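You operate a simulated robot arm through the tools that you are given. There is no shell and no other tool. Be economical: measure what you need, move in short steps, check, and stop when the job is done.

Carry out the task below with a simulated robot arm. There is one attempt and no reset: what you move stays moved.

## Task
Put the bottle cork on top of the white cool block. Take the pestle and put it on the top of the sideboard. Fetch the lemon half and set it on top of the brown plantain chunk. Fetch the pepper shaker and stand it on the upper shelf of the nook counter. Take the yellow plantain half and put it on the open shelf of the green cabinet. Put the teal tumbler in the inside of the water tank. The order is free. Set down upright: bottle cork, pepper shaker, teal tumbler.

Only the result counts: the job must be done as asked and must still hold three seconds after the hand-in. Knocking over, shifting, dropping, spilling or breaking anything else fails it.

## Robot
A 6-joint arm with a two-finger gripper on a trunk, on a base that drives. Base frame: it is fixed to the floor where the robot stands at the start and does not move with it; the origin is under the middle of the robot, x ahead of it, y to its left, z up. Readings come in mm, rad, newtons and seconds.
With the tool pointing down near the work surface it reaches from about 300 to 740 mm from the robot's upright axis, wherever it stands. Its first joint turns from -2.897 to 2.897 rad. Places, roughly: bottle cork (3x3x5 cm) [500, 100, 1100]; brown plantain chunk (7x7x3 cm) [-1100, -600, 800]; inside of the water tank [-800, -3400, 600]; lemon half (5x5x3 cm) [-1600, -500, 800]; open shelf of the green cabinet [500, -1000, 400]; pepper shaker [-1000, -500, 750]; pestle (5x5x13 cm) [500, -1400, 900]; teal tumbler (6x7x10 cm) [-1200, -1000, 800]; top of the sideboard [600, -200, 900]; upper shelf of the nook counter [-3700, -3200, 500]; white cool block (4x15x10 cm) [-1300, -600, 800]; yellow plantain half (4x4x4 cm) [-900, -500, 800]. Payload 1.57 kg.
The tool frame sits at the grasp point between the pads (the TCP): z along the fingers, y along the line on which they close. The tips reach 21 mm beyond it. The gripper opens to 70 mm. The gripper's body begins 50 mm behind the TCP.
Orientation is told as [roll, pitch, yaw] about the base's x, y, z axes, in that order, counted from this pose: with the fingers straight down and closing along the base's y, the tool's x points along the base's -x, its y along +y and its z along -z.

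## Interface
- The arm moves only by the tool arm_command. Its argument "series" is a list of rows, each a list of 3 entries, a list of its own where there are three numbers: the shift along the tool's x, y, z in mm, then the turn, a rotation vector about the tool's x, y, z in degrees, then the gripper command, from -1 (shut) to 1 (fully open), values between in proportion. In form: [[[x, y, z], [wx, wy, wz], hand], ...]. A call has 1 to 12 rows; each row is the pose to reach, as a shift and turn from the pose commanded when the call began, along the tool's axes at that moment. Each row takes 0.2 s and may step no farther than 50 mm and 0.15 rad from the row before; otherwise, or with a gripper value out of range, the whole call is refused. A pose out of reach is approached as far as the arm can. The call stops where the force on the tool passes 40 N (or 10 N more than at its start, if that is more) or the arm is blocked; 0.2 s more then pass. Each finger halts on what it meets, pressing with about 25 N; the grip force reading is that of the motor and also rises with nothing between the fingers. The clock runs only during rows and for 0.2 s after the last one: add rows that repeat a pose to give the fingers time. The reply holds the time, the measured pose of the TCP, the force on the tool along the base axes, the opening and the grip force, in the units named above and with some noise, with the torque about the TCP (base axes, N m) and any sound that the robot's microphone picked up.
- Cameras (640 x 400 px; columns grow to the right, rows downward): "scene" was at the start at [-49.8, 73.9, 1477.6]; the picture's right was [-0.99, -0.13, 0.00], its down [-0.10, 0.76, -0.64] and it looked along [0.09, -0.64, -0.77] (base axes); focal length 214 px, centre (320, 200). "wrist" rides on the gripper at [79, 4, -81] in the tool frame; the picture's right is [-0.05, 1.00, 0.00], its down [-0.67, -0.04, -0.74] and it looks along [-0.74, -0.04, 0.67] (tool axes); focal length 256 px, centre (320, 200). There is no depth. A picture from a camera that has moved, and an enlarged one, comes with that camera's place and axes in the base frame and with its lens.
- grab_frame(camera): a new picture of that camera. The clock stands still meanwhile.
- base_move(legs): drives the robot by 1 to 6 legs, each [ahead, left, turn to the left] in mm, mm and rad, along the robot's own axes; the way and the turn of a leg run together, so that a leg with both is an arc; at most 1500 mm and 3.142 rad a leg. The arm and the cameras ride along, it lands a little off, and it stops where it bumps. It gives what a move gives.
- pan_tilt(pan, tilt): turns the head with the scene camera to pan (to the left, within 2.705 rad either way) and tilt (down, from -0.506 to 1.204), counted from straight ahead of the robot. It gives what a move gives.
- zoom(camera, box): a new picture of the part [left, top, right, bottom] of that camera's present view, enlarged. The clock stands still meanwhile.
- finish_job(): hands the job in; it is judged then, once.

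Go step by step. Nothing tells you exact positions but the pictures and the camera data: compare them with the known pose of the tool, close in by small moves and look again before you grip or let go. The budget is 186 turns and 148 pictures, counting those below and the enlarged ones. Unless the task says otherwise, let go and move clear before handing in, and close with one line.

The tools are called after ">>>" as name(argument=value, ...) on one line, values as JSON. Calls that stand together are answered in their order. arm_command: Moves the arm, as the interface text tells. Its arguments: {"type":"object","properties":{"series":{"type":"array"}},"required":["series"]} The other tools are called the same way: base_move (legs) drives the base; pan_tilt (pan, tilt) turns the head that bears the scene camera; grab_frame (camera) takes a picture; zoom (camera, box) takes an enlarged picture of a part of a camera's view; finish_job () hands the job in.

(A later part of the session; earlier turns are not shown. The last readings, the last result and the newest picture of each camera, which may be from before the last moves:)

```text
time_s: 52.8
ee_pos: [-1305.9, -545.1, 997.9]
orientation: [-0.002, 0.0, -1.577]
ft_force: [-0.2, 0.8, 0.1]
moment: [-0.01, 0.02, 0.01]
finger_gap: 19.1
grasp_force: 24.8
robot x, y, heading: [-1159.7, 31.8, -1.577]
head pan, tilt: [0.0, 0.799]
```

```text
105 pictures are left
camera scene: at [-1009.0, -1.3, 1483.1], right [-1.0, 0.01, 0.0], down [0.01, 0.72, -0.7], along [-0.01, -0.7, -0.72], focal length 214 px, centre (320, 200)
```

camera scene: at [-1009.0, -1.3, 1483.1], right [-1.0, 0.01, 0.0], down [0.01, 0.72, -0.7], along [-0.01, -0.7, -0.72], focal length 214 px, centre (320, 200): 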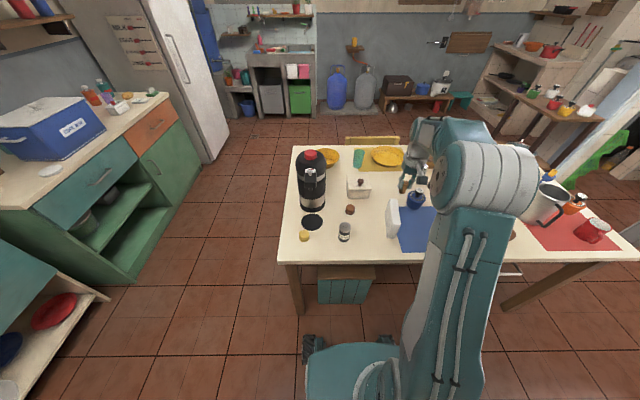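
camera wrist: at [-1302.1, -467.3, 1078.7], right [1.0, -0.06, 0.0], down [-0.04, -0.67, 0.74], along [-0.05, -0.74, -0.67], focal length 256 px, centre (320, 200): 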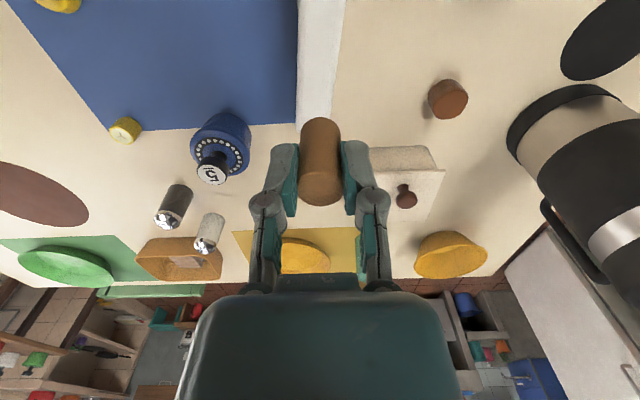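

>>> zoom(camera="wrist", box=[240, 0, 400, 100])

>>> zoom(camera="scene", box=[350, 150, 446, 250])

```text
4.00 times, centred on (320, 50) of wrist
camera zoom: at [-1302.1, -467.3, 1078.7], right [1.0, -0.06, 0.0], down [-0.04, -0.67, 0.74], along [-0.05, -0.74, -0.67], focal length 1024 px, centre (320, 800)
```

zoom: 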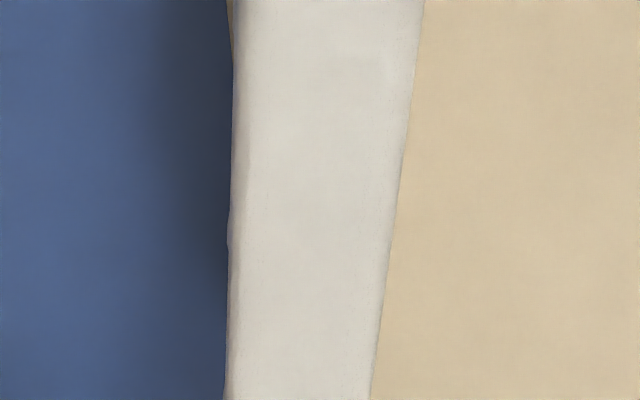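

```text
4.00 times, centred on (398, 200) of scene
camera zoom: at [-1009.0, -1.3, 1483.1], right [-1.0, 0.01, 0.0], down [0.01, 0.72, -0.7], along [-0.01, -0.7, -0.72], focal length 858 px, centre (8, 200)
```

zoom: 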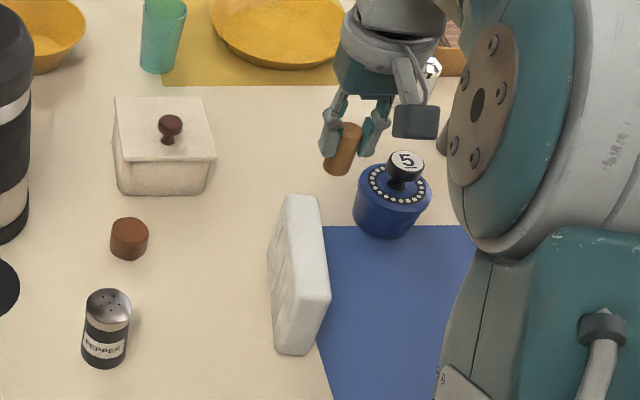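

The cork is over the block's top within a few mm. I lower with small steps toward contact at TCP z≈905.

>>> arm_command(series=[[[0, -1.5, 30], [0, 0, 0], -1], [[0, -1.5, 60], [0, 0, 0], -1], [[0, -1.5, 75], [0, 0, 0], -1], [[0, -1.5, 80], [0, 0, 0], -1], [[0, -1.5, 83], [0, 0, 0], -1], [[0, -1.5, 86], [0, 0, 0], -1], [[0, -1.5, 88], [0, 0, 0], -1]])

>>> zoom(camera="wrist", box=[240, 60, 400, 210])

>>> zoom(camera="scene", box=[370, 170, 434, 220])

```text
time_s: 54.4
ee_pos: [-1306.7, -544.1, 910.0]
orientation: [-0.001, 0.0, -1.577]
ft_force: [0.1, -0.1, -0.1]
moment: [0.01, 0.0, 0.02]
finger_gap: 19.2
grasp_force: 24.7
robot x, y, heading: [-1162.7, 26.5, -1.581]
head pan, tilt: [0.0, 0.799]
```

```text
2.67 times, centred on (320, 135) of wrist
camera zoom: at [-1303.5, -466.0, 990.2], right [1.0, -0.06, 0.0], down [-0.04, -0.67, 0.74], along [-0.05, -0.74, -0.67], focal length 683 px, centre (320, 373)
```

zoom: 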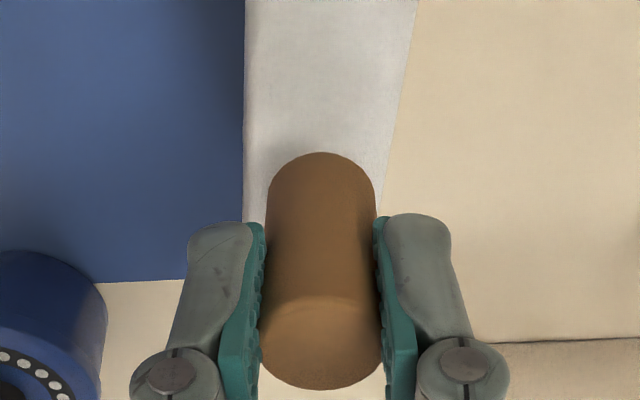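

```text
8.00 times, centred on (402, 195) of scene
camera zoom: at [-1008.9, -1.4, 1483.1], right [-1.0, 0.01, 0.0], down [0.01, 0.72, -0.7], along [-0.01, -0.7, -0.72], focal length 1716 px, centre (-336, 240)
```

zoom: 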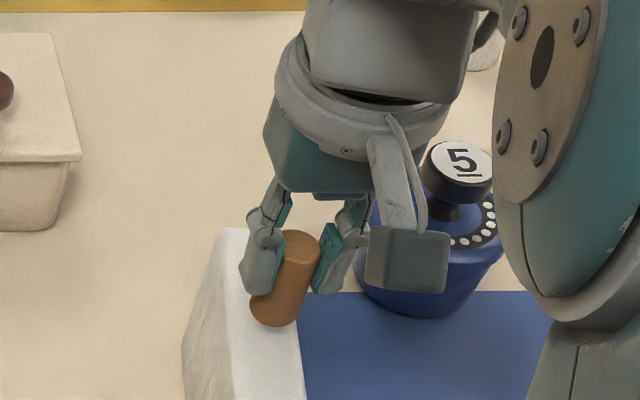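

Centred. I continue down in fine steps until it touches.

>>> arm_command(series=[[[0, -1, 2], [0, 0, 0], -1], [[0, -1, 4], [0, 0, 0], -1], [[0, -1, 6], [0, 0, 0], -1], [[0, -1, 7.5], [0, 0, 0], -1]])

>>> zoom(camera="scene", box=[370, 170, 434, 220])

```text
time_s: 55.4
ee_pos: [-1308.8, -543.7, 902.8]
orientation: [-0.002, 0.002, -1.577]
ft_force: [0.2, -0.5, -0.4]
moment: [-0.06, -0.01, 0.01]
finger_gap: 19.2
grasp_force: 25.0
robot x, y, heading: [-1164.9, 28.3, -1.58]
head pan, tilt: [0.0, 0.799]
```

```text
8.00 times, centred on (402, 195) of scene
camera zoom: at [-1008.9, -1.4, 1483.1], right [-1.0, 0.01, 0.0], down [0.01, 0.72, -0.7], along [-0.01, -0.7, -0.72], focal length 1716 px, centre (-336, 240)
```

zoom: 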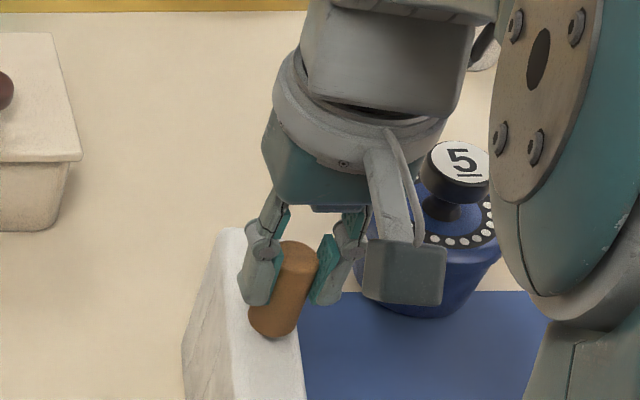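

>>> arm_command(series=[[[0, 0.5, 2], [0, 0, 0], -1], [[0, 0.5, 4], [0, 0, 0], -1], [[0, 0.5, 5.5], [0, 0, 0], -1], [[0, 0.5, 7], [0, 0, 0], -1]])

>>> zoom(camera="wrist", box=[240, 60, 400, 210])

```text
time_s: 56.4
ee_pos: [-1308.1, -544.5, 894.2]
orientation: [-0.003, 0.001, -1.578]
ft_force: [0.3, -0.5, 0.0]
moment: [-0.04, 0.01, -0.01]
finger_gap: 19.1
grasp_force: 25.1
robot x, y, heading: [-1164.6, 24.8, -1.584]
head pan, tilt: [0.0, 0.799]
```

```text
2.67 times, centred on (320, 135) of wrist
camera zoom: at [-1303.8, -465.9, 975.7], right [1.0, -0.06, 0.0], down [-0.04, -0.67, 0.74], along [-0.05, -0.74, -0.67], focal length 683 px, centre (320, 373)
```

zoom: 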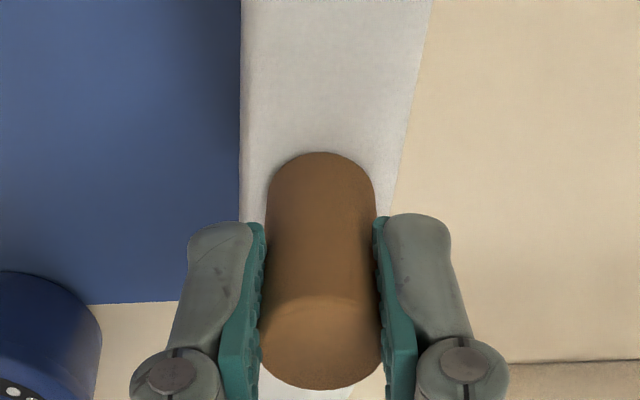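

>>> arm_command(series=[[[0, 0.5, 1.5], [0, 0, 0], -1], [[0, 0.5, 3], [0, 0, 0], -1], [[0, 0.5, 4.5], [0, 0, 0], -1], [[0, 0.5, 6], [0, 0, 0], -1]])

>>> zoom(camera="wrist", box=[240, 60, 400, 210])

```text
time_s: 57.4
ee_pos: [-1306.9, -545.5, 889.6]
orientation: [-0.003, -0.001, -1.578]
ft_force: [-1.4, -1.6, 20.1]
moment: [-0.19, 0.07, 0.03]
finger_gap: 21.2
grasp_force: 25.1
robot x, y, heading: [-1160.2, 29.1, -1.578]
head pan, tilt: [0.0, 0.799]
```

```text
2.67 times, centred on (320, 135) of wrist
camera zoom: at [-1303.3, -466.3, 970.8], right [1.0, -0.06, 0.0], down [-0.04, -0.66, 0.75], along [-0.05, -0.74, -0.67], focal length 683 px, centre (320, 373)
```

zoom: 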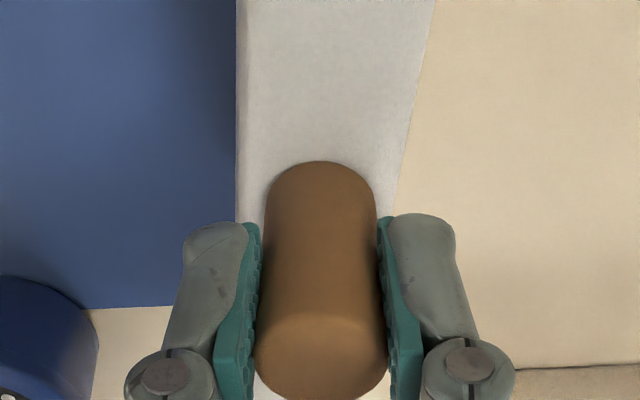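

Contact made. I relax slightly and open.

>>> arm_command(series=[[[0, 0, -1], [0, 0, 0], -1], [[0, 0, -1], [0, 0, 0], -0.3], [[0, 0, -1], [0, 0, 0], -0.1], [[0, 0, -1], [0, 0, 0], 0.4], [[0, 0, -1], [0, 0, 0], 0.6]])

>>> zoom(camera="wrist", box=[240, 60, 400, 210])

```text
time_s: 58.6
ee_pos: [-1307.0, -544.7, 890.6]
orientation: [-0.002, 0.001, -1.577]
ft_force: [0.7, -0.7, 0.1]
moment: [-0.01, 0.02, 0.02]
finger_gap: 56.0
grasp_force: 0.0
robot x, y, heading: [-1159.1, 25.8, -1.578]
head pan, tilt: [0.0, 0.799]
```

```text
2.67 times, centred on (320, 135) of wrist
camera zoom: at [-1303.6, -466.1, 970.8], right [1.0, -0.06, 0.0], down [-0.04, -0.67, 0.74], along [-0.05, -0.74, -0.67], focal length 683 px, centre (320, 373)
```

zoom: 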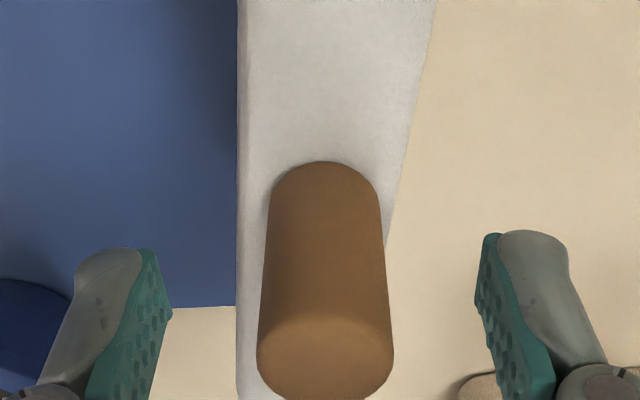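

The cork stands on the block. I rise and move over the lemon half for a look.

>>> arm_command(series=[[[0, 0, -40], [0, 0, 0], 1], [[0, 0, -85], [0, 0, 0], 1], [[0, 0, -130], [0, 0, 0], 1], [[10, -40, -140], [0, 0, 0], 1], [[20, -85, -140], [0, 0, 0], 1], [[30, -130, -140], [0, 0, 0], 1], [[40, -175, -140], [0, 0, 0], 1], [[50, -215, -140], [0, 0, 0], 1], [[55, -255, -140], [0, 0, 0], 1], [[55, -255, -140], [0, 0, 0], 1]])

>>> grab_frame(camera="wrist")

>>> zoom(camera="scene", box=[270, 130, 510, 280])

```text
time_s: 60.8
ee_pos: [-1562.4, -486.1, 1030.3]
orientation: [0.001, 0.003, -1.578]
ft_force: [0.1, -0.4, -0.3]
moment: [-0.01, 0.0, -0.01]
finger_gap: 70.3
grasp_force: 0.0
robot x, y, heading: [-1158.8, 29.0, -1.575]
head pan, tilt: [0.0, 0.799]
```

```text
96 pictures are left
camera wrist: at [-1559.3, -408.3, 1111.3], right [1.0, -0.06, 0.0], down [-0.04, -0.67, 0.74], along [-0.05, -0.74, -0.67], focal length 256 px, centre (320, 200)
```

wrist: 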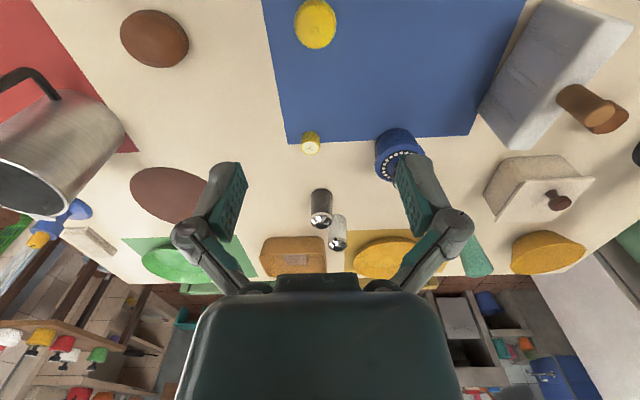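

```text
2.67 times, centred on (390, 205) of scene
camera zoom: at [-1010.5, -1.1, 1483.3], right [-1.0, 0.01, 0.0], down [0.01, 0.72, -0.7], along [-0.01, -0.7, -0.72], focal length 572 px, centre (133, 187)
```

zoom: 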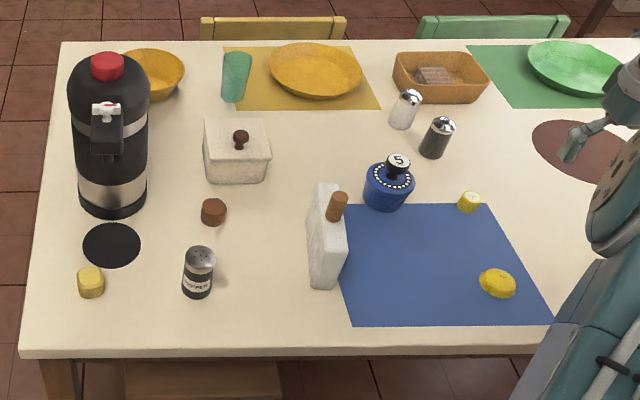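

>>> zoom(camera="wrist", box=[100, 0, 360, 160])

>>> zoom(camera="scene", box=[310, 185, 390, 245])

```text
2.46 times, centred on (230, 80) of wrist
camera zoom: at [-1559.3, -408.3, 1111.3], right [1.0, -0.06, 0.0], down [-0.04, -0.67, 0.74], along [-0.05, -0.74, -0.67], focal length 630 px, centre (542, 495)
```

zoom: 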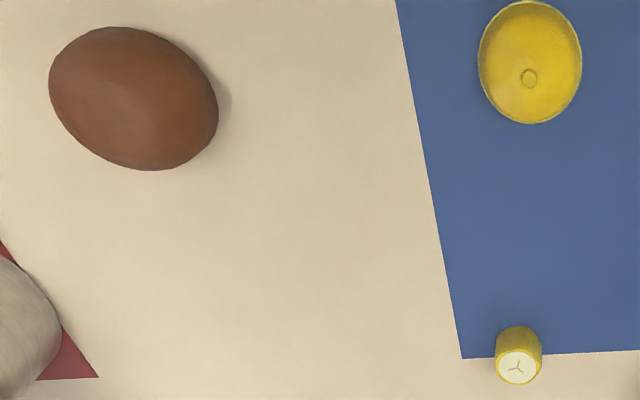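

```text
6.67 times, centred on (350, 215) of scene
camera zoom: at [-1010.5, -1.1, 1483.3], right [-1.0, 0.01, 0.0], down [0.01, 0.72, -0.7], along [-0.01, -0.7, -0.72], focal length 1430 px, centre (120, 100)
```

zoom: 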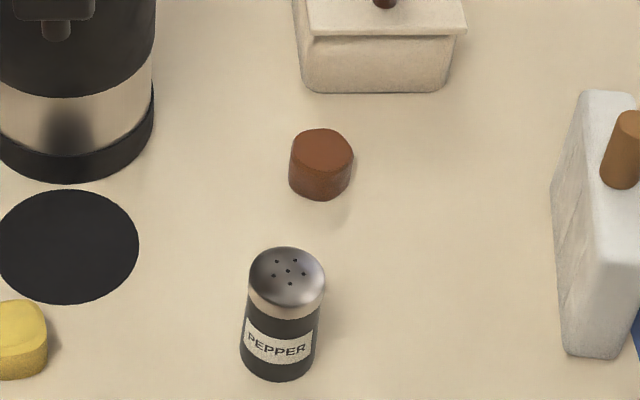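

The lemon half lies dome-up at about (-1568,-492). I align and descend above it.

>>> arm_command(series=[[[-6, -5, 45], [0, 0, 0], 1], [[-6, -5, 90], [0, 0, 0], 1], [[-6, -5, 135], [0, 0, 0], 1], [[-6, -5, 180], [0, 0, 0], 1], [[-6, -5, 210], [0, 0, 0], 1], [[-6, -5, 210], [0, 0, 0], 1]])

>>> grab_frame(camera="wrist")

```text
time_s: 62.2
ee_pos: [-1568.0, -493.0, 821.5]
orientation: [-0.001, 0.001, -1.579]
ft_force: [-0.5, -0.6, -0.1]
moment: [-0.01, -0.01, -0.01]
finger_gap: 70.1
grasp_force: 0.1
robot x, y, heading: [-1161.5, 28.6, -1.581]
head pan, tilt: [0.0, 0.799]
```

```text
92 pictures are left
camera wrist: at [-1564.1, -414.6, 901.4], right [1.0, -0.06, 0.0], down [-0.04, -0.67, 0.74], along [-0.05, -0.74, -0.67], focal length 256 px, centre (320, 200)
```

wrist: 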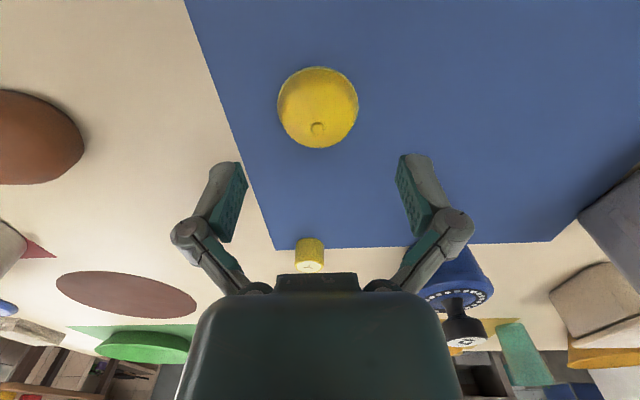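

Lemon centre ≈(-1570.5,-490). I descend to just above the table and close.

>>> arm_command(series=[[[2, -2, 20], [0, 0, 0], 1], [[2, -2, 35], [0, 0, 0], 1], [[2, -2, 42], [0, 0, 0], 1], [[2, -2, 47], [0, 0, 0], 1], [[2, -2, 47], [0, 0, 0], 1]])

>>> grab_frame(camera="wrist")

```text
time_s: 63.4
ee_pos: [-1569.8, -491.7, 772.7]
orientation: [0.002, 0.001, -1.577]
ft_force: [0.5, -0.4, -0.4]
moment: [-0.01, 0.02, -0.02]
finger_gap: 70.3
grasp_force: 0.1
robot x, y, heading: [-1162.4, 25.4, -1.578]
head pan, tilt: [0.0, 0.799]
```

```text
91 pictures are left
camera wrist: at [-1566.1, -412.7, 854.4], right [1.0, -0.06, 0.0], down [-0.04, -0.67, 0.74], along [-0.05, -0.74, -0.67], focal length 256 px, centre (320, 200)
```

wrist: 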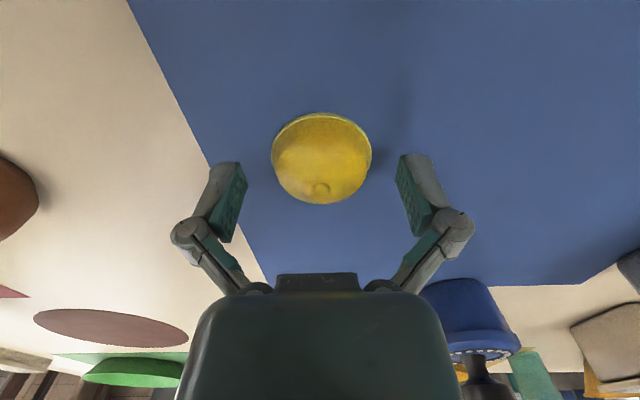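

>>> arm_command(series=[[[0, 0, 2], [0, 0, 0], 1], [[0, 0, 4], [0, 0, 0], 1], [[0, 0, 4], [0, 0, 0], 0.6], [[0, 0, 4], [0, 0, 0], 0.3], [[0, 0, 4], [0, 0, 0], -1], [[0, 0, 4], [0, 0, 0], -1]])

>>> grab_frame(camera="wrist")

```text
time_s: 64.8
ee_pos: [-1570.7, -490.7, 769.9]
orientation: [-0.001, 0.001, -1.577]
ft_force: [-0.1, 0.0, 1.7]
moment: [0.02, -0.02, 0.0]
finger_gap: 48.8
grasp_force: 24.7
robot x, y, heading: [-1162.3, 22.4, -1.576]
head pan, tilt: [0.0, 0.799]
```

```text
90 pictures are left
camera wrist: at [-1566.1, -412.8, 850.7], right [1.0, -0.06, 0.0], down [-0.04, -0.67, 0.74], along [-0.05, -0.74, -0.67], focal length 256 px, centre (320, 200)
```

wrist: 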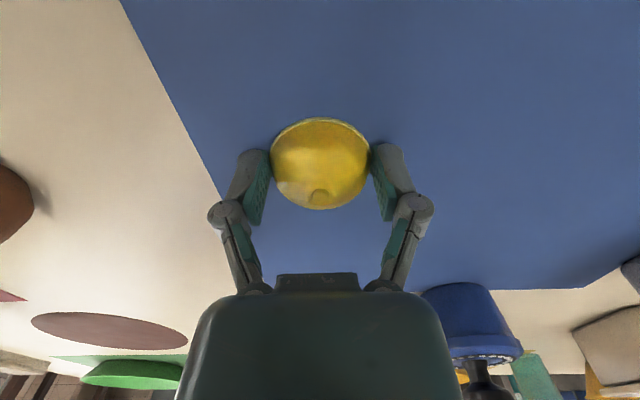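

Lemon gripped at 49 mm. I lift it high.

>>> arm_command(series=[[[0, 0, -15], [0, 0, 0], -1], [[0, 0, -55], [0, 0, 0], -1], [[0, 0, -100], [0, 0, 0], -1], [[0, 0, -145], [0, 0, 0], -1], [[0, 0, -190], [0, 0, 0], -1], [[0, 0, -235], [0, 0, 0], -1], [[0, 0, -255], [0, 0, 0], -1]])

>>> arm_command(series=[[[-14, 42, 0], [0, 0, 0], -1], [[-28, 84, 0], [0, 0, 0], -1], [[-42, 126, 0], [0, 0, 0], -1], [[-56, 168, 0], [0, 0, 0], -1], [[-70, 210, 0], [0, 0, 0], -1], [[-84, 252, 0], [0, 0, 0], -1], [[-98, 294, 0], [0, 0, 0], -1], [[-112, 336, 0], [0, 0, 0], -1], [[-126, 378, 0], [0, 0, 0], -1], [[-140, 420, 0], [0, 0, 0], -1], [[-140, 420, 20], [0, 0, 0], -1], [[-140, 420, 20], [0, 0, 0], -1]])

>>> grab_frame(camera="wrist")

>>> zoom(camera="scene", box=[270, 130, 510, 280])

```text
time_s: 66.4
ee_pos: [-1569.6, -492.1, 1024.5]
orientation: [-0.001, 0.002, -1.577]
ft_force: [1.0, -0.5, -0.1]
moment: [0.04, 0.02, 0.01]
finger_gap: 48.7
grasp_force: 25.5
robot x, y, heading: [-1161.7, 26.4, -1.578]
head pan, tilt: [0.0, 0.799]
```

```text
time_s: 69.0
ee_pos: [-1150.7, -634.7, 1004.6]
orientation: [-0.002, 0.002, -1.578]
ft_force: [-0.7, -0.4, -0.7]
moment: [0.03, 0.03, 0.01]
finger_gap: 48.6
grasp_force: 25.2
robot x, y, heading: [-1161.5, 26.5, -1.581]
head pan, tilt: [0.0, 0.799]
```

```text
89 pictures are left
camera wrist: at [-1145.8, -556.3, 1084.7], right [1.0, -0.06, 0.0], down [-0.04, -0.67, 0.74], along [-0.05, -0.74, -0.67], focal length 256 px, centre (320, 200)
```

wrist: 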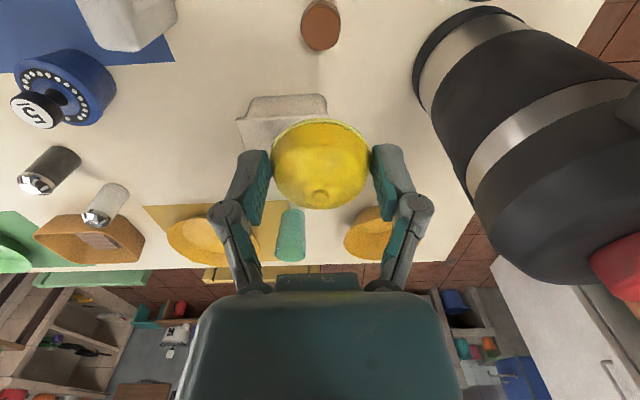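

```text
2.67 times, centred on (390, 205) of scene
camera zoom: at [-1008.4, -1.7, 1483.1], right [-1.0, 0.01, 0.0], down [0.01, 0.72, -0.7], along [-0.01, -0.7, -0.72], focal length 572 px, centre (133, 187)
```

zoom: 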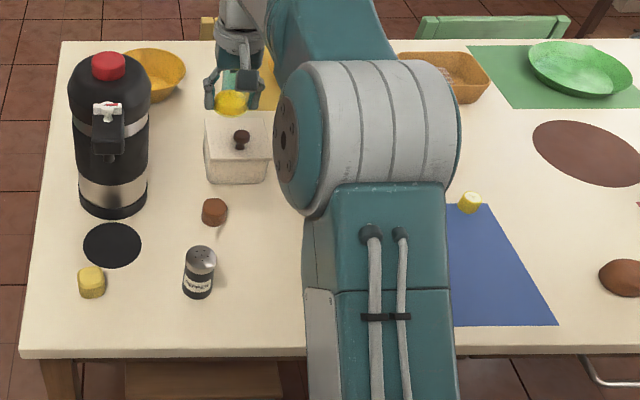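

>>> zoom(camera="wrist", box=[260, 0, 380, 75])

>>> zoom(camera="scene", box=[320, 150, 400, 220])

```text
5.33 times, centred on (320, 38) of wrist
camera zoom: at [-1145.8, -556.3, 1084.7], right [1.0, -0.06, 0.0], down [-0.04, -0.67, 0.74], along [-0.05, -0.74, -0.67], focal length 1365 px, centre (320, 1067)
```

zoom: 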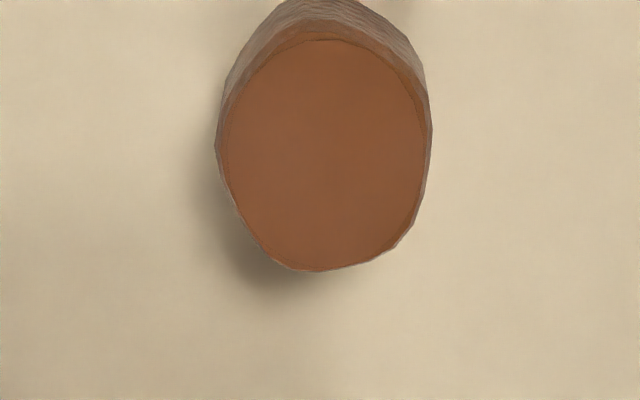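

```text
5.71 times, centred on (360, 185) of scene
camera zoom: at [-1008.4, -1.7, 1483.1], right [-1.0, 0.01, 0.0], down [0.01, 0.72, -0.7], along [-0.01, -0.7, -0.72], focal length 1226 px, centre (91, 286)
```

zoom: 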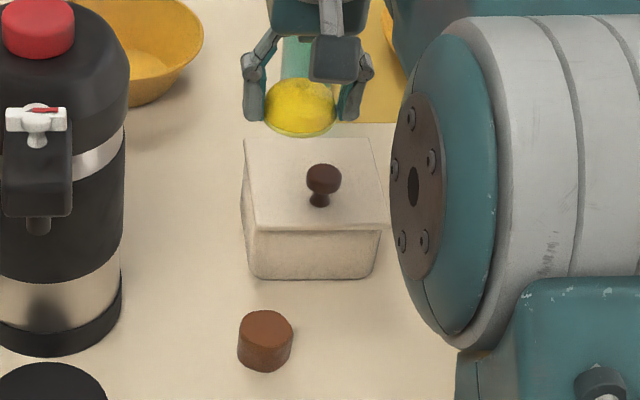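

The chunk's top centre is at about (-1151,-631,788). I lower the lemon over it.

>>> arm_command(series=[[[3.5, 0, 45], [0, 0, 0], -1], [[3.5, 0, 90], [0, 0, 0], -1], [[3.5, 0, 130], [0, 0, 0], -1], [[3.5, 0, 160], [0, 0, 0], -1], [[3.5, 0, 180], [0, 0, 0], -1], [[3.5, 0, 180], [0, 0, 0], -1]])

>>> grab_frame(camera="wrist")

>>> zoom(camera="scene", box=[310, 170, 390, 230])

```text
time_s: 70.4
ee_pos: [-1149.1, -632.1, 823.2]
orientation: [-0.001, 0.002, -1.579]
ft_force: [0.7, 0.5, -1.0]
moment: [0.0, -0.02, 0.01]
finger_gap: 48.8
grasp_force: 24.8
robot x, y, heading: [-1162.0, 27.5, -1.576]
head pan, tilt: [0.0, 0.799]
```

```text
85 pictures are left
camera wrist: at [-1145.9, -553.3, 904.0], right [1.0, -0.06, 0.0], down [-0.04, -0.67, 0.74], along [-0.05, -0.74, -0.67], focal length 256 px, centre (320, 200)
```

wrist: 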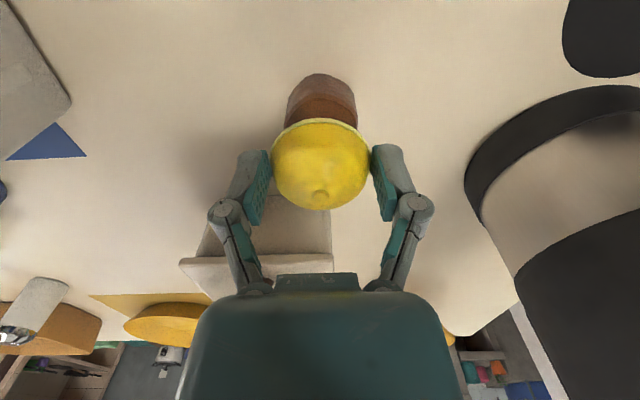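

```text
6.67 times, centred on (350, 200) of scene
camera zoom: at [-1007.9, -1.9, 1483.0], right [-1.0, 0.01, 0.0], down [0.01, 0.72, -0.7], along [-0.01, -0.7, -0.72], focal length 1430 px, centre (120, 200)
```

zoom: 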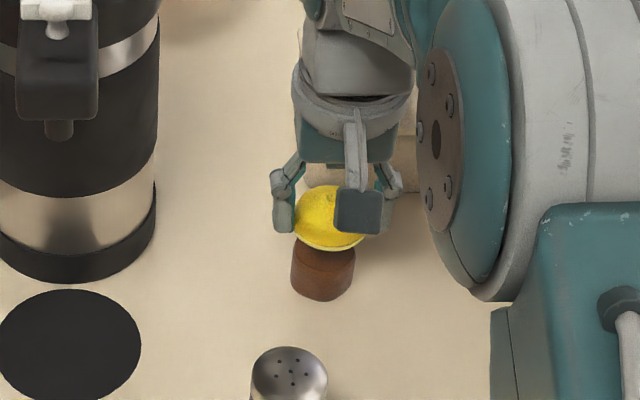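

Well aligned. I go down in fine steps to contact.

>>> arm_command(series=[[[0, -1, 4], [0, 0, 0], -1], [[0, -1, 8], [0, 0, 0], -1], [[0, -1, 10], [0, 0, 0], -1], [[0, -1, 12], [0, 0, 0], -1], [[0, -1, 14], [0, 0, 0], -1]])

>>> zoom(camera="wrist", box=[220, 60, 420, 220])

```text
time_s: 71.6
ee_pos: [-1150.8, -632.5, 810.4]
orientation: [-0.001, 0.002, -1.578]
ft_force: [-0.5, 0.4, -0.7]
moment: [0.01, 0.01, 0.03]
finger_gap: 48.8
grasp_force: 25.0
robot x, y, heading: [-1163.4, 25.9, -1.579]
head pan, tilt: [0.0, 0.799]
```

```text
2.50 times, centred on (320, 140) of wrist
camera zoom: at [-1146.8, -552.7, 890.4], right [1.0, -0.06, 0.0], down [-0.04, -0.67, 0.74], along [-0.05, -0.74, -0.67], focal length 640 px, centre (320, 350)
```

zoom: 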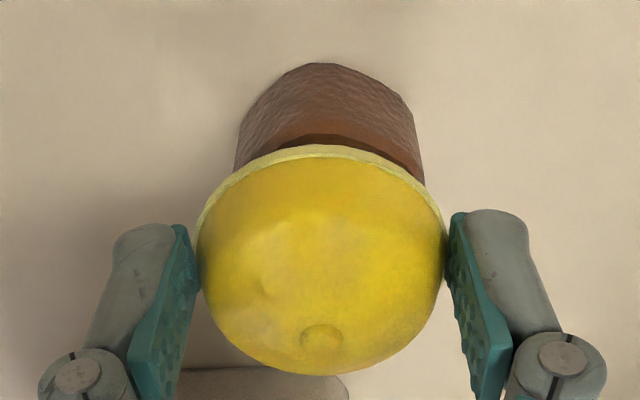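

>>> arm_command(series=[[[1, 1.5, 2], [0, 0, 0], -1], [[1, 1.5, 4], [0, 0, 0], -1], [[1, 1.5, 6], [0, 0, 0], -1], [[1, 1.5, 8], [0, 0, 0], -1], [[1, 1.5, 9.5], [0, 0, 0], -1]])

>>> zoom(camera="wrist", box=[220, 60, 420, 220])

```text
time_s: 72.8
ee_pos: [-1149.8, -629.8, 799.6]
orientation: [-0.002, 0.002, -1.577]
ft_force: [0.0, -0.3, -0.6]
moment: [0.02, 0.01, -0.01]
finger_gap: 48.8
grasp_force: 24.9
robot x, y, heading: [-1157.5, 22.7, -1.579]
head pan, tilt: [0.0, 0.799]
```

```text
2.50 times, centred on (320, 140) of wrist
camera zoom: at [-1145.1, -551.5, 881.1], right [1.0, -0.06, 0.0], down [-0.04, -0.67, 0.74], along [-0.05, -0.74, -0.67], focal length 640 px, centre (320, 350)
```

zoom: 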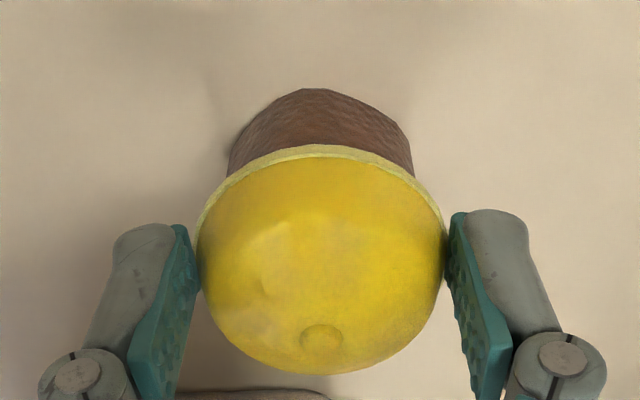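

>>> arm_command(series=[[[0, 0, 1.5], [0, 0, 0], -1], [[0, 0, 3], [0, 0, 0], -1], [[0, 0, 4.5], [0, 0, 0], -1], [[0, 0, 6], [0, 0, 0], -1]])

>>> zoom(camera="scene", box=[310, 170, 390, 230])

```text
time_s: 73.8
ee_pos: [-1148.9, -630.9, 795.7]
orientation: [-0.002, -0.003, -1.58]
ft_force: [0.0, -2.5, 19.1]
moment: [-0.14, -0.05, -0.01]
finger_gap: 48.7
grasp_force: 25.0
robot x, y, heading: [-1162.9, 25.3, -1.579]
head pan, tilt: [0.0, 0.799]
```

```text
6.67 times, centred on (350, 200) of scene
camera zoom: at [-1007.9, -0.3, 1483.1], right [-1.0, 0.01, 0.0], down [0.01, 0.72, -0.7], along [-0.01, -0.7, -0.72], focal length 1430 px, centre (120, 200)
```

zoom: 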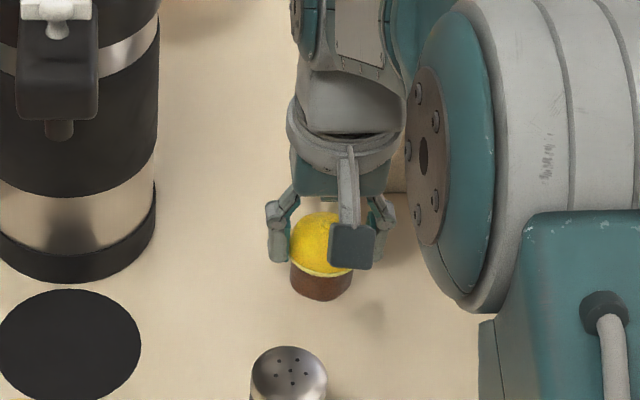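

Contact (19 N). I ease off a touch, open, and rise.

>>> arm_command(series=[[[0, 0, -1], [0, 0, 0], -1], [[0, 0, -1], [0, 0, 0], 0.45], [[0, 0, -1], [0, 0, 0], 0.6], [[0, 0, -1], [0, 0, 0], 0.8], [[0, 0, -25], [0, 0, 0], 0.9], [[0, 0, -65], [0, 0, 0], 1], [[0, 0, -110], [0, 0, 0], 1], [[0, 0, -155], [0, 0, 0], 1], [[0, 0, -200], [0, 0, 0], 1]])

>>> grab_frame(camera="wrist")

>>> zoom(camera="scene", box=[290, 160, 410, 260])

```text
time_s: 75.8
ee_pos: [-1147.9, -630.7, 994.1]
orientation: [-0.002, 0.0, -1.578]
ft_force: [-0.8, -0.8, -0.2]
moment: [0.04, -0.02, -0.02]
finger_gap: 70.0
grasp_force: 0.0
robot x, y, heading: [-1159.6, 24.6, -1.58]
head pan, tilt: [0.0, 0.799]
```

```text
80 pictures are left
camera wrist: at [-1144.6, -552.0, 1075.4], right [1.0, -0.06, 0.0], down [-0.04, -0.67, 0.74], along [-0.05, -0.74, -0.67], focal length 256 px, centre (320, 200)
```

wrist: 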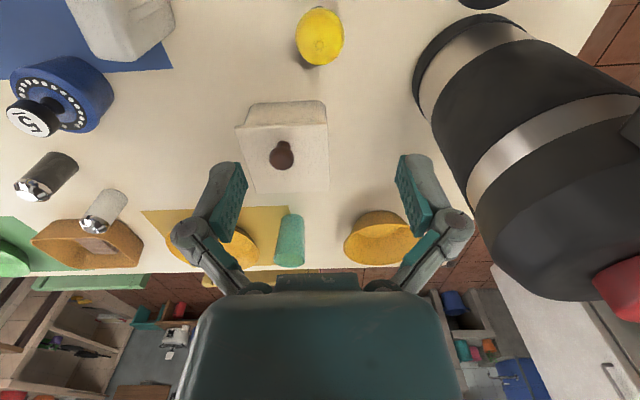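

```text
4.00 times, centred on (350, 210) of scene
camera zoom: at [-1008.0, -1.7, 1483.0], right [-1.0, 0.01, 0.0], down [0.01, 0.72, -0.7], along [-0.01, -0.7, -0.72], focal length 858 px, centre (200, 160)
```

zoom: 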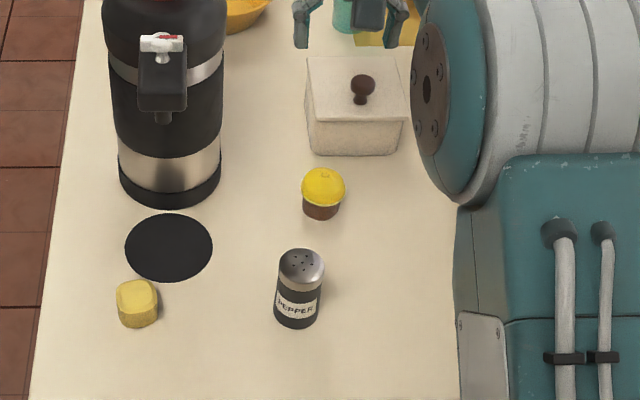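

The lemon half rests on the chunk. Next the yellow plantain half: I move toward it around the flask.

>>> arm_command(series=[[[45, 0, 0], [0, 0, 0], 1], [[90, 0, 0], [0, 0, 0], 1], [[135, 0, 0], [0, 0, 0], 1], [[137, 45, 0], [0, 0, 0], 1], [[137, 90, 0], [0, 0, 0], 1], [[137, 135, 0], [0, 0, 0], 1], [[137, 180, 0], [0, 0, 0], 1], [[137, 197, 30], [0, 0, 0], 1], [[137, 197, 70], [0, 0, 0], 1], [[137, 197, 70], [0, 0, 0], 1]])

>>> grab_frame(camera="wrist")

```text
time_s: 78.0
ee_pos: [-951.2, -494.8, 923.9]
orientation: [-0.001, 0.003, -1.577]
ft_force: [-0.1, 0.4, -0.3]
moment: [0.0, -0.02, 0.01]
finger_gap: 70.0
grasp_force: 0.1
robot x, y, heading: [-1162.5, 22.2, -1.58]
head pan, tilt: [0.0, 0.799]
```

```text
78 pictures are left
camera wrist: at [-947.0, -416.1, 1004.7], right [1.0, -0.06, 0.0], down [-0.04, -0.67, 0.74], along [-0.05, -0.74, -0.67], focal length 256 px, centre (320, 200)
```

wrist: 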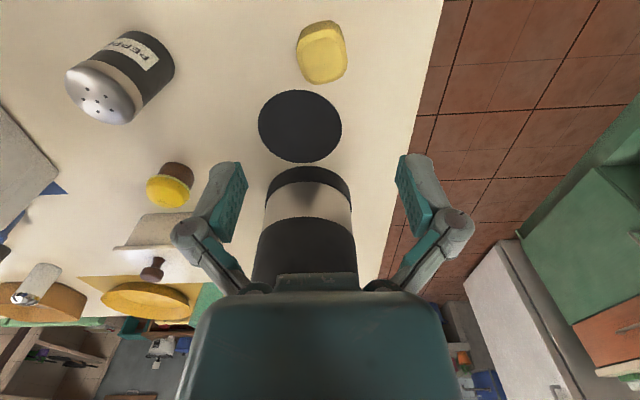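

>>> arm_command(series=[[[3, 0, 45], [0, 0, 0], 1], [[3, 0, 90], [0, 0, 0], 1], [[3, 0, 125], [0, 0, 0], 1], [[3, 0, 145], [0, 0, 0], 1], [[3, 0, 152], [0, 0, 0], 1], [[3, 0, 152], [0, 0, 0], 0.5], [[3, 0, 152], [0, 0, 0], 0], [[3, 0, 152], [0, 0, 0], -1], [[3, 0, 152], [0, 0, 0], -1], [[3, 0, 152], [0, 0, 0], -1]])

>>> grab_frame(camera="wrist")

```text
time_s: 80.2
ee_pos: [-951.3, -490.3, 772.6]
orientation: [-0.002, 0.001, -1.576]
ft_force: [0.4, -0.8, 4.3]
moment: [-0.03, -0.01, 0.08]
finger_gap: 38.0
grasp_force: 25.2
robot x, y, heading: [-1165.7, 26.2, -1.582]
head pan, tilt: [0.0, 0.799]
```

```text
77 pictures are left
camera wrist: at [-946.6, -412.1, 853.0], right [1.0, -0.06, 0.0], down [-0.04, -0.67, 0.74], along [-0.05, -0.74, -0.67], focal length 256 px, centre (320, 200)
```

wrist: 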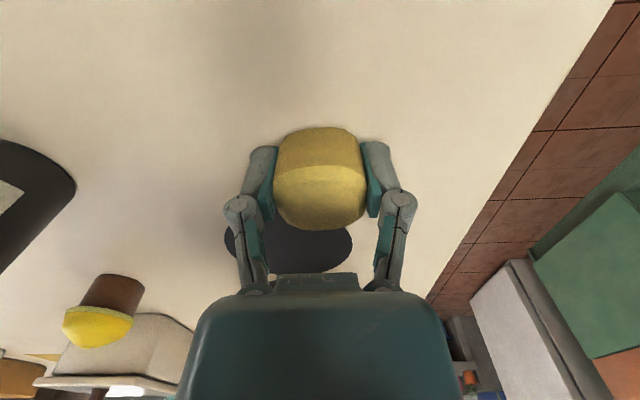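

The plantain half is held (38 mm). I lift, retract and drive toward the green cabinet.

>>> arm_command(series=[[[0, 0, -45], [0, 0, 0], -1], [[0, 0, -90], [0, 0, 0], -1], [[0, 0, -135], [0, 0, 0], -1], [[0, 0, -180], [0, 0, 0], -1], [[0, 0, -225], [0, 0, 0], -1], [[20, -30, -255], [0, 0, 0], -1], [[50, -60, -275], [0, 0, 0], -1], [[80, -95, -290], [0, 0, 0], -1], [[110, -130, -290], [0, 0, 0], -1], [[130, -165, -290], [0, 0, 0], -1], [[130, -200, -290], [0, 0, 0], -1]])

>>> base_move(legs=[[0, 830, 0], [0, 0, 1.58], [0, -950, 0]])

>>> pan_tilt(pan=0.0, tilt=1.0)

>>> grab_frame(camera="scene")

>>> grab_frame(camera="wrist")

```text
time_s: 82.6
ee_pos: [-1151.3, -359.9, 1062.9]
orientation: [-0.002, 0.002, -1.578]
ft_force: [-0.2, 0.5, -1.7]
moment: [-0.03, 0.0, -0.02]
finger_gap: 37.3
grasp_force: 25.2
robot x, y, heading: [-1163.6, 24.2, -1.577]
head pan, tilt: [0.0, 0.799]
```

```text
time_s: 95.5
ee_pos: [47.8, -928.5, 1062.6]
orientation: [-0.003, 0.002, -0.006]
ft_force: [0.3, -0.2, -0.5]
moment: [-0.04, 0.08, 0.04]
finger_gap: 37.0
grasp_force: 24.9
robot x, y, heading: [-337.7, -941.0, -0.01]
head pan, tilt: [0.0, 0.799]
```

```text
time_s: 96.2
ee_pos: [47.0, -930.0, 1063.4]
orientation: [0.0, 0.002, -0.007]
ft_force: [-0.7, 0.7, 0.0]
moment: [0.03, -0.03, -0.05]
finger_gap: 37.3
grasp_force: 24.6
robot x, y, heading: [-338.3, -940.0, -0.01]
head pan, tilt: [0.0, 1.0]
```

```text
76 pictures are left
camera scene: at [-326.6, -789.3, 1468.0], right [-0.01, -1.0, 0.0], down [-0.84, 0.01, -0.54], along [0.54, -0.01, -0.84], focal length 214 px, centre (320, 200)
```

scene: 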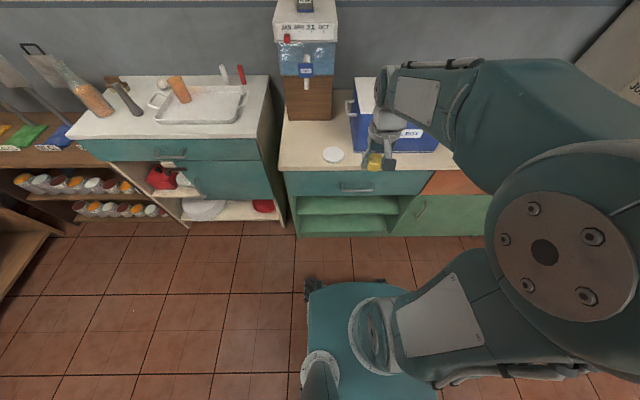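

```text
75 pictures are left
camera wrist: at [-32.8, -925.0, 1143.8], right [0.06, 1.0, 0.0], down [0.67, -0.04, 0.74], along [0.74, -0.05, -0.67], focal length 256 px, centre (320, 200)
```

wrist: 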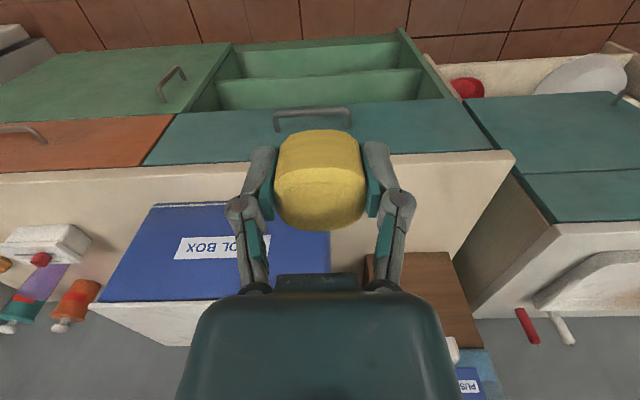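

>>> zoom(camera="scene", box=[270, 160, 430, 250])

>>> zoom(camera="wrist", box=[150, 20, 480, 170])

```text
4.00 times, centred on (350, 205) of scene
camera zoom: at [-326.6, -789.3, 1468.0], right [-0.01, -1.0, 0.0], down [-0.84, 0.01, -0.54], along [0.54, -0.01, -0.84], focal length 858 px, centre (200, 180)
```

zoom: 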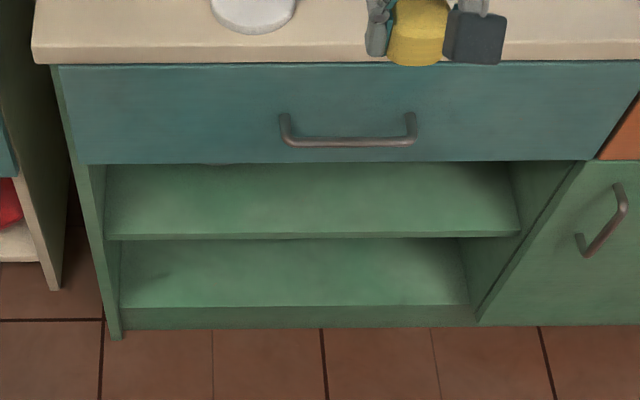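

```text
1.94 times, centred on (315, 95) of wrist
camera zoom: at [-32.8, -925.0, 1143.8], right [0.06, 1.0, 0.0], down [0.67, -0.04, 0.74], along [0.74, -0.05, -0.67], focal length 496 px, centre (330, 404)
```

zoom: 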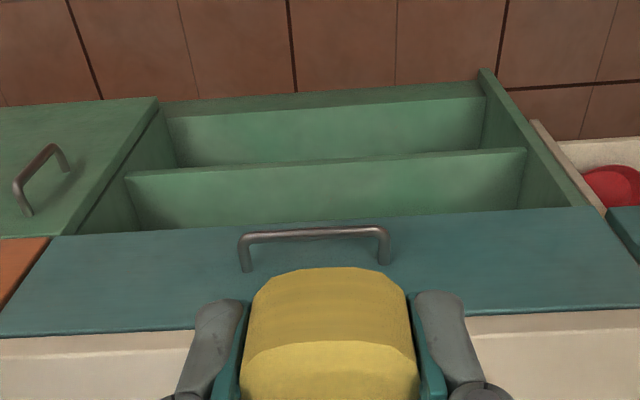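

The open shelf's board has its front edge at x≈271, z≈387, with clearance up to z≈613 and y from -665 to -1262. I'll tilt the tool 60° forward while lowering in front of the cabinet.

>>> arm_command(series=[[[-5, 0, 33], [0, -5, 0], -1], [[-10, 0, 66], [0, -10, 0], -1], [[-15, 0, 100], [0, -15, 0], -1], [[-20, 0, 133], [0, -20, 0], -1], [[-25, 0, 166], [0, -25, 0], -1], [[-30, 0, 200], [0, -30, 0], -1], [[-35, 0, 233], [0, -35, 0], -1], [[-40, 0, 266], [0, -40, 0], -1], [[-45, 0, 300], [0, -45, 0], -1], [[-50, 0, 333], [0, -50, 0], -1], [[-55, 0, 366], [0, -55, 0], -1], [[-60, 0, 400], [0, -60, 0], -1]])

>>> grab_frame(camera="wrist")

>>> grab_frame(camera="scene")

```text
time_s: 98.8
ee_pos: [106.8, -931.0, 663.2]
orientation: [-0.007, -1.046, -0.004]
ft_force: [-0.4, -0.2, 0.0]
moment: [0.02, -0.06, 0.03]
finger_gap: 36.9
grasp_force: 24.7
robot x, y, heading: [-335.9, -938.3, -0.012]
head pan, tilt: [0.0, 1.0]
```

```text
72 pictures are left
camera wrist: at [-4.3, -926.3, 634.3], right [0.03, 1.0, 0.04], down [-0.31, -0.03, 0.95], along [0.95, -0.05, 0.31], focal length 256 px, centre (320, 200)
```

wrist: 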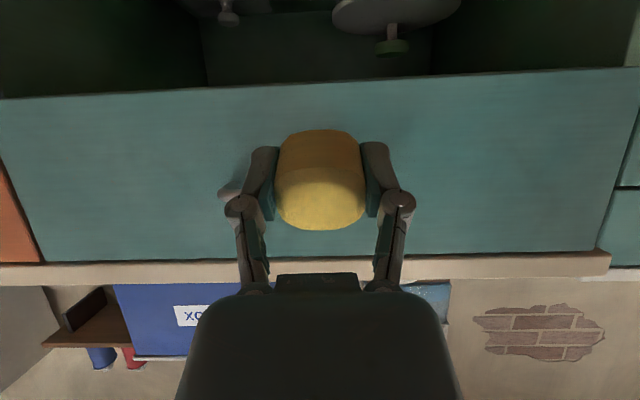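

```text
71 pictures are left
camera scene: at [-325.7, -789.6, 1467.9], right [-0.01, -1.0, 0.0], down [-0.84, 0.01, -0.54], along [0.54, -0.01, -0.84], focal length 214 px, centre (320, 200)
```

scene: 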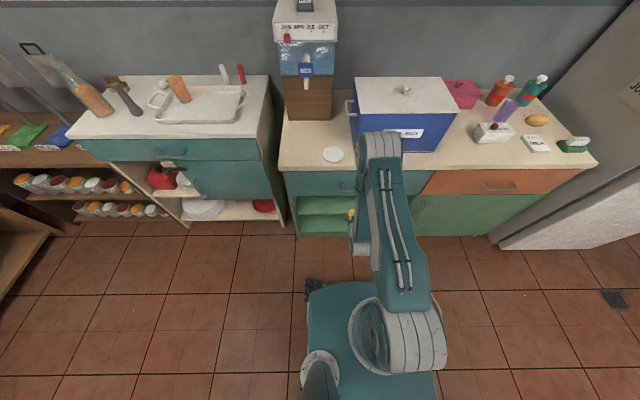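

Pots sit deeper in the shelf; the front strip is free. I lower to shelf height and look inside.

>>> arm_command(series=[[[39.6, 0, 22.9], [0, 0, 0], -1], [[79.2, 0, 45.8], [0, 0, 0], -1], [[118.8, 0, 68.7], [0, 0, 0], -1], [[158.5, 0, 91.5], [0, 0, 0], -1], [[158.5, 0, 91.5], [0, 0, 0], -1]])

>>> grab_frame(camera="wrist")

```text
time_s: 100.0
ee_pos: [107.7, -931.6, 480.5]
orientation: [-0.006, -1.046, -0.006]
ft_force: [-0.4, -1.1, -1.6]
moment: [0.02, 0.0, -0.01]
finger_gap: 36.9
grasp_force: 25.0
robot x, y, heading: [-341.3, -941.1, -0.011]
head pan, tilt: [0.0, 1.0]
```

```text
70 pictures are left
camera wrist: at [-3.1, -927.8, 451.3], right [0.03, 1.0, 0.04], down [-0.31, -0.03, 0.95], along [0.95, -0.05, 0.31], focal length 256 px, centre (320, 200)
```

wrist: 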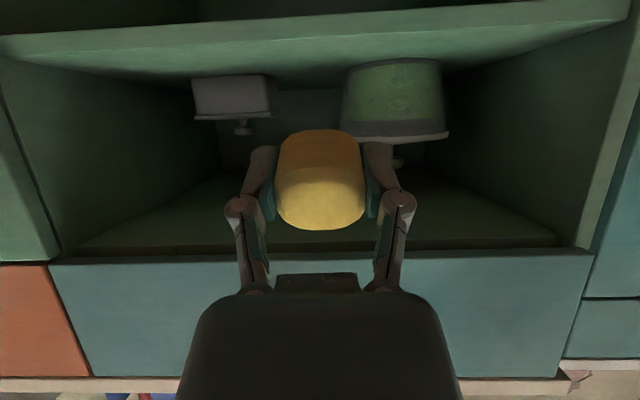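

The front of the shelf is free at y≈-945. I move in at height z≈470.

>>> arm_command(series=[[[-19, -3, 37], [0, 0, 0], -1], [[-38, -6, 74], [0, 0, 0], -1], [[-57, -9, 110], [0, 0, 0], -1], [[-76, -12, 147], [0, 0, 0], -1], [[-95, -15, 184], [0, 0, 0], -1], [[-95, -15, 184], [0, 0, 0], -1]])

>>> grab_frame(camera="wrist")

>>> zoom(camera="scene", box=[270, 160, 430, 250])

```text
time_s: 101.4
ee_pos: [313.7, -947.3, 468.4]
orientation: [-0.006, -1.047, -0.003]
ft_force: [0.4, 0.2, 0.4]
moment: [0.03, -0.02, 0.03]
finger_gap: 37.0
grasp_force: 24.8
robot x, y, heading: [-339.1, -941.9, -0.009]
head pan, tilt: [0.0, 1.0]
```

```text
69 pictures are left
camera wrist: at [203.4, -942.8, 440.3], right [0.03, 1.0, 0.04], down [-0.31, -0.03, 0.95], along [0.95, -0.05, 0.31], focal length 256 px, centre (320, 200)
```

wrist: 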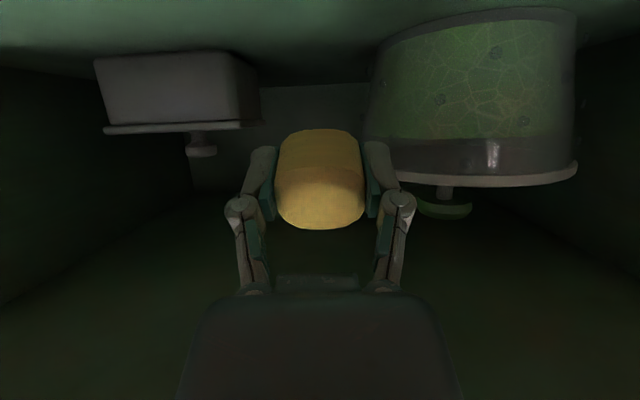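

```text
4.00 times, centred on (350, 205) of scene
camera zoom: at [-325.2, -789.8, 1467.9], right [-0.01, -1.0, 0.0], down [-0.84, 0.01, -0.54], along [0.54, -0.01, -0.84], focal length 858 px, centre (200, 180)
```

zoom: 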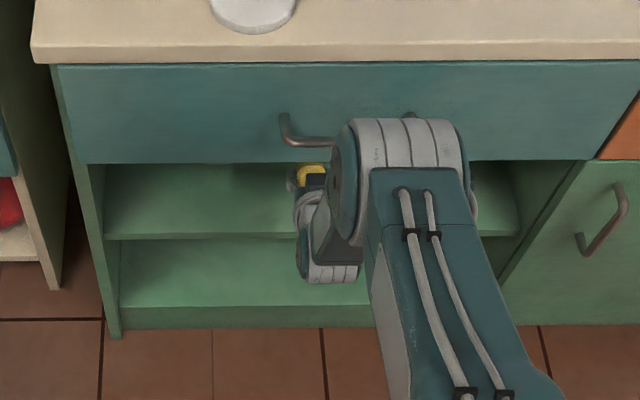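

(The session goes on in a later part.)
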